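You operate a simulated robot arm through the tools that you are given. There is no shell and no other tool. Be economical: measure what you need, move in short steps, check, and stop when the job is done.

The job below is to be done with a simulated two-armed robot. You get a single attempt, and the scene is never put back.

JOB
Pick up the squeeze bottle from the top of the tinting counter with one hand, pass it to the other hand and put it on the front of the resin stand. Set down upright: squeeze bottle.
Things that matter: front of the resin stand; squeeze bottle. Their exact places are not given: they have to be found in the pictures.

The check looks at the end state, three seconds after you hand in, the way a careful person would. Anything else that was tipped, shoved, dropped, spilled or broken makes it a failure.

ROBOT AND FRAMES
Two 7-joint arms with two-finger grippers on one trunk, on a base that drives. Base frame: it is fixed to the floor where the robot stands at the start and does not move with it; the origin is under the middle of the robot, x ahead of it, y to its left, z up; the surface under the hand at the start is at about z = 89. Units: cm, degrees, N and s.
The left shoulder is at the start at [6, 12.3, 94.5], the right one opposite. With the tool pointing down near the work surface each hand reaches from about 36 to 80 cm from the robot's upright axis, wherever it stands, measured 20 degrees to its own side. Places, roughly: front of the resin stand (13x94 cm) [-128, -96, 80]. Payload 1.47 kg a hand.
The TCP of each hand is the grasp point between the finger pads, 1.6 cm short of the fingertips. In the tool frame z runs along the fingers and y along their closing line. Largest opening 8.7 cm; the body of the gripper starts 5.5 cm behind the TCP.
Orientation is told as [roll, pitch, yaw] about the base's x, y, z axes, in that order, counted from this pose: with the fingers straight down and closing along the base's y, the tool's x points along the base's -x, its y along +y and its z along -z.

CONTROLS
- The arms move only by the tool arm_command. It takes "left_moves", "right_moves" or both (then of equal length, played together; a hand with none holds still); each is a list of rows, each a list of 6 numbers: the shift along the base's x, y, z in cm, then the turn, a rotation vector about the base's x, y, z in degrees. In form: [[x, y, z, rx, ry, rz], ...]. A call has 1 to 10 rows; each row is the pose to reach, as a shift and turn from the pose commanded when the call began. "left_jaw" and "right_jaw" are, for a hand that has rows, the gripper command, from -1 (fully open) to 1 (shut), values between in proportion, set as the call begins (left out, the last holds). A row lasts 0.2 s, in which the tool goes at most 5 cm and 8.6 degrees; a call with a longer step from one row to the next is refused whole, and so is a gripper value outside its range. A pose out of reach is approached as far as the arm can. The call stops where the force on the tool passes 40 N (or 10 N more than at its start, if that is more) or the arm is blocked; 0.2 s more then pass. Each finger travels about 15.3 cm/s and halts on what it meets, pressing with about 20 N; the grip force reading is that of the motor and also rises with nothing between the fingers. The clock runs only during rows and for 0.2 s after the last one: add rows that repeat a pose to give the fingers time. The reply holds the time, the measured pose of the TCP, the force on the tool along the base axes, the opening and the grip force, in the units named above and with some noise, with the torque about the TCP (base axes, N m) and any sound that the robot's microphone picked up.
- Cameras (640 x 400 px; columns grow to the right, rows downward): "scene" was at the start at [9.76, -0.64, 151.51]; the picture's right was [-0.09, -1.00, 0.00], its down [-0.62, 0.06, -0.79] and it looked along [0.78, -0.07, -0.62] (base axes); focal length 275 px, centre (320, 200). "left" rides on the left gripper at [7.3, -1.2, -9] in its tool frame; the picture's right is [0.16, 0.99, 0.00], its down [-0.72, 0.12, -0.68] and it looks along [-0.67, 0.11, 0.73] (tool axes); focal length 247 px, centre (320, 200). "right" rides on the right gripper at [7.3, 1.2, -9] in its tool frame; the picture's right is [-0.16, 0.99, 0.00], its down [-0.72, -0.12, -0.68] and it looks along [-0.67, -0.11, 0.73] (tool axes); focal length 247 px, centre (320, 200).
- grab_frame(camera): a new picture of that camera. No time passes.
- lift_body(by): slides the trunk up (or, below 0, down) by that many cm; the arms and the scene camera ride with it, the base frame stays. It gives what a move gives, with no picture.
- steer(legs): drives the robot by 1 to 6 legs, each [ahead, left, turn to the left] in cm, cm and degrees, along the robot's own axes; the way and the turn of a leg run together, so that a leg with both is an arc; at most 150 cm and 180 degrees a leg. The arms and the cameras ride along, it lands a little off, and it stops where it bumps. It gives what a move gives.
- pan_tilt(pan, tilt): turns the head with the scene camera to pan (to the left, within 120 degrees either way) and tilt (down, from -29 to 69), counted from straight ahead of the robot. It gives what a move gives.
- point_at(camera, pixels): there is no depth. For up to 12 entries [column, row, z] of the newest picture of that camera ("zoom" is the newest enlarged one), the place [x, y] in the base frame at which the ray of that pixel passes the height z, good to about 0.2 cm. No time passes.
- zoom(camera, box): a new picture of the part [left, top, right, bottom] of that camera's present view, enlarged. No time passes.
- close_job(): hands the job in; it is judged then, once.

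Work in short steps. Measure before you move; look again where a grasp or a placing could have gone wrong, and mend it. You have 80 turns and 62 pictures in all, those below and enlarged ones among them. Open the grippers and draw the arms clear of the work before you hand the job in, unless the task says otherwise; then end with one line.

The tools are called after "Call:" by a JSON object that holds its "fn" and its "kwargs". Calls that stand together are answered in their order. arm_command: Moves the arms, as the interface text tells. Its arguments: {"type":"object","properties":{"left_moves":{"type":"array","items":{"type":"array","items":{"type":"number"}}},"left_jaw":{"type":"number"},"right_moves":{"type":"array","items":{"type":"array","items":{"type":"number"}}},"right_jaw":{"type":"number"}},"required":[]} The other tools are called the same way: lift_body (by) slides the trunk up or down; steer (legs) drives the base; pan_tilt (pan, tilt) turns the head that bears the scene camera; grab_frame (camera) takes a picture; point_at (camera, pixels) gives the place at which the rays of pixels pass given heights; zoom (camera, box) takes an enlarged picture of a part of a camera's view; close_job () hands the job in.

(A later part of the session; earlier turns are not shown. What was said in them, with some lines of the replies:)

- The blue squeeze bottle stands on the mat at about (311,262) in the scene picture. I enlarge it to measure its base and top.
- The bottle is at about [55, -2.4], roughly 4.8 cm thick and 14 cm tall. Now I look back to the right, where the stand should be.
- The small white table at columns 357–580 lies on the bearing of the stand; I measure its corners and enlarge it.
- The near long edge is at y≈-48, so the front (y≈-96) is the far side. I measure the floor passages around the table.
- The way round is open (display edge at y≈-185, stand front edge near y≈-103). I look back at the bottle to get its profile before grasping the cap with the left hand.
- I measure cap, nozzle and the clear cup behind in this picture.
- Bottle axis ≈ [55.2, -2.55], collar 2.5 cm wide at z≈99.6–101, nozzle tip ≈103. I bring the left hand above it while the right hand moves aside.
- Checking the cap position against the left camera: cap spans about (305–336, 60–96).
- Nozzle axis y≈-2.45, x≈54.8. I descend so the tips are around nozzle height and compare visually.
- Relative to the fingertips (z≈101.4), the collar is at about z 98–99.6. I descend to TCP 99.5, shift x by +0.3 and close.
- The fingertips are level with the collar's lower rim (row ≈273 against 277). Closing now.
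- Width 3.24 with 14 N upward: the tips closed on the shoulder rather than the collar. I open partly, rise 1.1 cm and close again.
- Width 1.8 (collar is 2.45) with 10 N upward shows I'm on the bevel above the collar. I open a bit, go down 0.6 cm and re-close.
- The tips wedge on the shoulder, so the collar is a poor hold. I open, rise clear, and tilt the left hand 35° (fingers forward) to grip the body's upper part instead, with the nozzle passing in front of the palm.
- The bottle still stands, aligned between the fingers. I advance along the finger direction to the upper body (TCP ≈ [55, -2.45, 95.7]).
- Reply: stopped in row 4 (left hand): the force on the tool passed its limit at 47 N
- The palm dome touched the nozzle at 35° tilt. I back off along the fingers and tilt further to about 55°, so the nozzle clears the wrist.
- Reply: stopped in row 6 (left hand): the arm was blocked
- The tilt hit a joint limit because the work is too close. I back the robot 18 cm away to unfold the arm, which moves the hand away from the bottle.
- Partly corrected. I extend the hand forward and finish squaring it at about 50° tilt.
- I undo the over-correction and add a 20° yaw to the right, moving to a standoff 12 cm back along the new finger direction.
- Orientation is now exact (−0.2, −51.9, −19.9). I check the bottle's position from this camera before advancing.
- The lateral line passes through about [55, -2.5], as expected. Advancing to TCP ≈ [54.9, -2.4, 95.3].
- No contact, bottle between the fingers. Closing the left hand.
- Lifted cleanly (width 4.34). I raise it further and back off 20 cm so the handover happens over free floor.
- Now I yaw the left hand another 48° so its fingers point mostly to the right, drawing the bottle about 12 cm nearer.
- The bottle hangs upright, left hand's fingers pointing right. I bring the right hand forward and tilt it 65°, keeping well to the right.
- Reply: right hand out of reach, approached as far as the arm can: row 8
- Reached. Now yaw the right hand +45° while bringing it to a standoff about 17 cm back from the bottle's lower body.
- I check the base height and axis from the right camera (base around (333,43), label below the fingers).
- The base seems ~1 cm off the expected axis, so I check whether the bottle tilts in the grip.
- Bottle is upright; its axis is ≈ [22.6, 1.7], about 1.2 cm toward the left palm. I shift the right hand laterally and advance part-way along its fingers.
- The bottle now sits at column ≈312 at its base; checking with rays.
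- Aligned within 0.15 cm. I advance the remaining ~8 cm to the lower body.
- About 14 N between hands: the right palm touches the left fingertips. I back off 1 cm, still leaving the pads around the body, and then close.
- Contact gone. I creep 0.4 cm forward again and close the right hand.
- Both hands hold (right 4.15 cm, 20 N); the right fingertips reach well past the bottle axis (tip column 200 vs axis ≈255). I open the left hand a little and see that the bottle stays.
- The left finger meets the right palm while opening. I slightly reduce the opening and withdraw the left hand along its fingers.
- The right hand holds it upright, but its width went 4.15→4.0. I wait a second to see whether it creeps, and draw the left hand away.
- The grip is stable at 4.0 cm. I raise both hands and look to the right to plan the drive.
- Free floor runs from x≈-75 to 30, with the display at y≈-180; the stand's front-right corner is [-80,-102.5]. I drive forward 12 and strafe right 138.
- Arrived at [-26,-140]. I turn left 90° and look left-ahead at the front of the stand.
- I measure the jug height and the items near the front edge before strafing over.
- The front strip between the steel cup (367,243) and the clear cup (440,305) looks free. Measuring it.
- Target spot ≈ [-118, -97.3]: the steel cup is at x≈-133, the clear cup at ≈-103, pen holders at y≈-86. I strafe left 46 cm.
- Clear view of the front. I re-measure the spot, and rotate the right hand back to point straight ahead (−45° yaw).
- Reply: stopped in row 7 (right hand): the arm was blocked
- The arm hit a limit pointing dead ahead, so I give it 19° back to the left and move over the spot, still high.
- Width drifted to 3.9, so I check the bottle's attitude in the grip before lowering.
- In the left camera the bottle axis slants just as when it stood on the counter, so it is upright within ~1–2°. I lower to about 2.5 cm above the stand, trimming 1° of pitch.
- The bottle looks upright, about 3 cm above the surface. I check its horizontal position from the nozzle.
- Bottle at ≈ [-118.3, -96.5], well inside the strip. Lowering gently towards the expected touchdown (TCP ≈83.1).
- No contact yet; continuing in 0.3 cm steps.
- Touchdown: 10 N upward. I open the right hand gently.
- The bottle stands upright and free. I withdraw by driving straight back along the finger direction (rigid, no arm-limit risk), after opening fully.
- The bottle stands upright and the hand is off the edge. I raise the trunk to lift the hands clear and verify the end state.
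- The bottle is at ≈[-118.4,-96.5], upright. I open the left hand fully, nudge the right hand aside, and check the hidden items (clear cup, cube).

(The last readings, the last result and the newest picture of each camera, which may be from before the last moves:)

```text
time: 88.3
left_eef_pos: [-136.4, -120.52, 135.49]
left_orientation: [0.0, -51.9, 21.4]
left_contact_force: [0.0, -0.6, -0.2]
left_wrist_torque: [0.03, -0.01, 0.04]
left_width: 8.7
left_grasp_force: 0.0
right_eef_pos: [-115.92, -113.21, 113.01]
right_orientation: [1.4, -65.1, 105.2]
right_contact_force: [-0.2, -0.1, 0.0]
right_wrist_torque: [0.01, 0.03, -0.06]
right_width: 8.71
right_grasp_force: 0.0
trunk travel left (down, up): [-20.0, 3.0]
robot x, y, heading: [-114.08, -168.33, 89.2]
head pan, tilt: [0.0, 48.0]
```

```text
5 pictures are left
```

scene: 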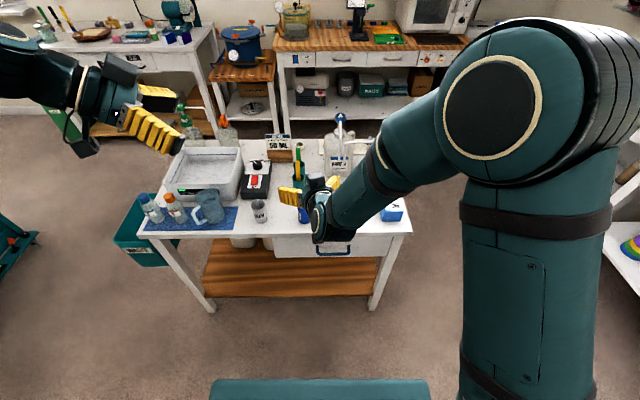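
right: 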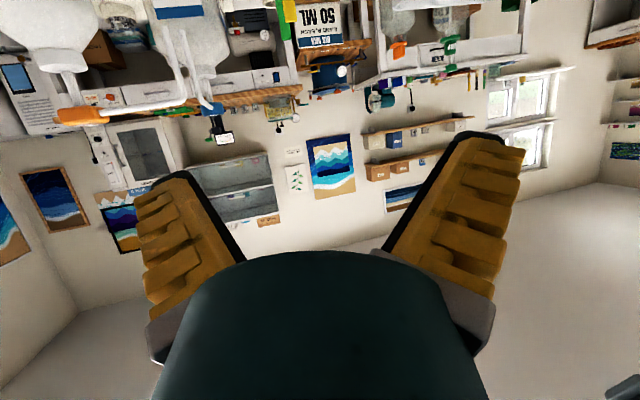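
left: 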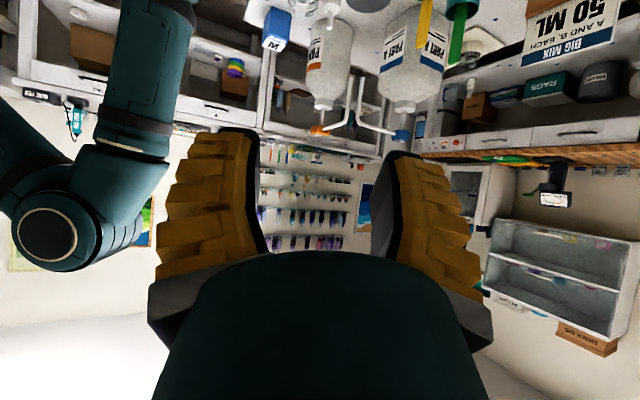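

The cube stands untouched. I move the right hand up and to the right to uncover the bottle and clear cup for a last check.

Call:
{"fn": "arm_command", "kwargs": {"right_moves": [[4, 0, 2, 0, 0, 0], [8, 0, 4, 0, 0, 0], [12, 0, 6, 0, 0, -6], [16, 0, 8, 0, 0, -6], [20, 0, 9, 0, 0, -6]]}}

Call:
{"fn": "zoom", "kwargs": {"camera": "scene", "box": [220, 120, 430, 260]}}

```text
time: 89.5
left_eef_pos: [-136.32, -120.3, 135.42]
left_orientation: [0.0, -51.9, 21.3]
left_contact_force: [-0.1, -0.4, 0.2]
left_wrist_torque: [-0.02, -0.01, 0.01]
left_width: 8.7
left_grasp_force: 0.0
right_eef_pos: [-95.74, -112.9, 121.85]
right_orientation: [1.4, -64.9, 99.0]
right_contact_force: [-0.2, -0.2, 0.4]
right_wrist_torque: [0.02, -0.04, -0.02]
right_width: 8.7
right_grasp_force: 0.1
trunk travel left (down, up): [-20.0, 3.0]
robot x, y, heading: [-113.74, -168.62, 89.0]
head pan, tilt: [0.0, 48.0]
```

```text
2.86 times, centred on (325, 190) of scene
```

zoom: 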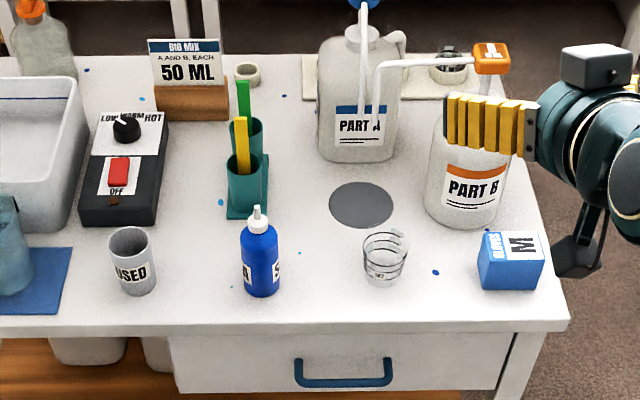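

The bottle stands upright on the front of the stand and nothing else there has moved. Both hands are open and clear, so I hand in.

Call:
{"fn": "close_job", "kwargs": {}}

```text
The job is handed in.
```

The squeeze bottle was lifted from the tinting counter with the left hand, passed to the right, and set upright on the front of the resin stand at about [-118, -96.5]; the last picture shows it standing there, with the neighbouring items on the stand undisturbed.
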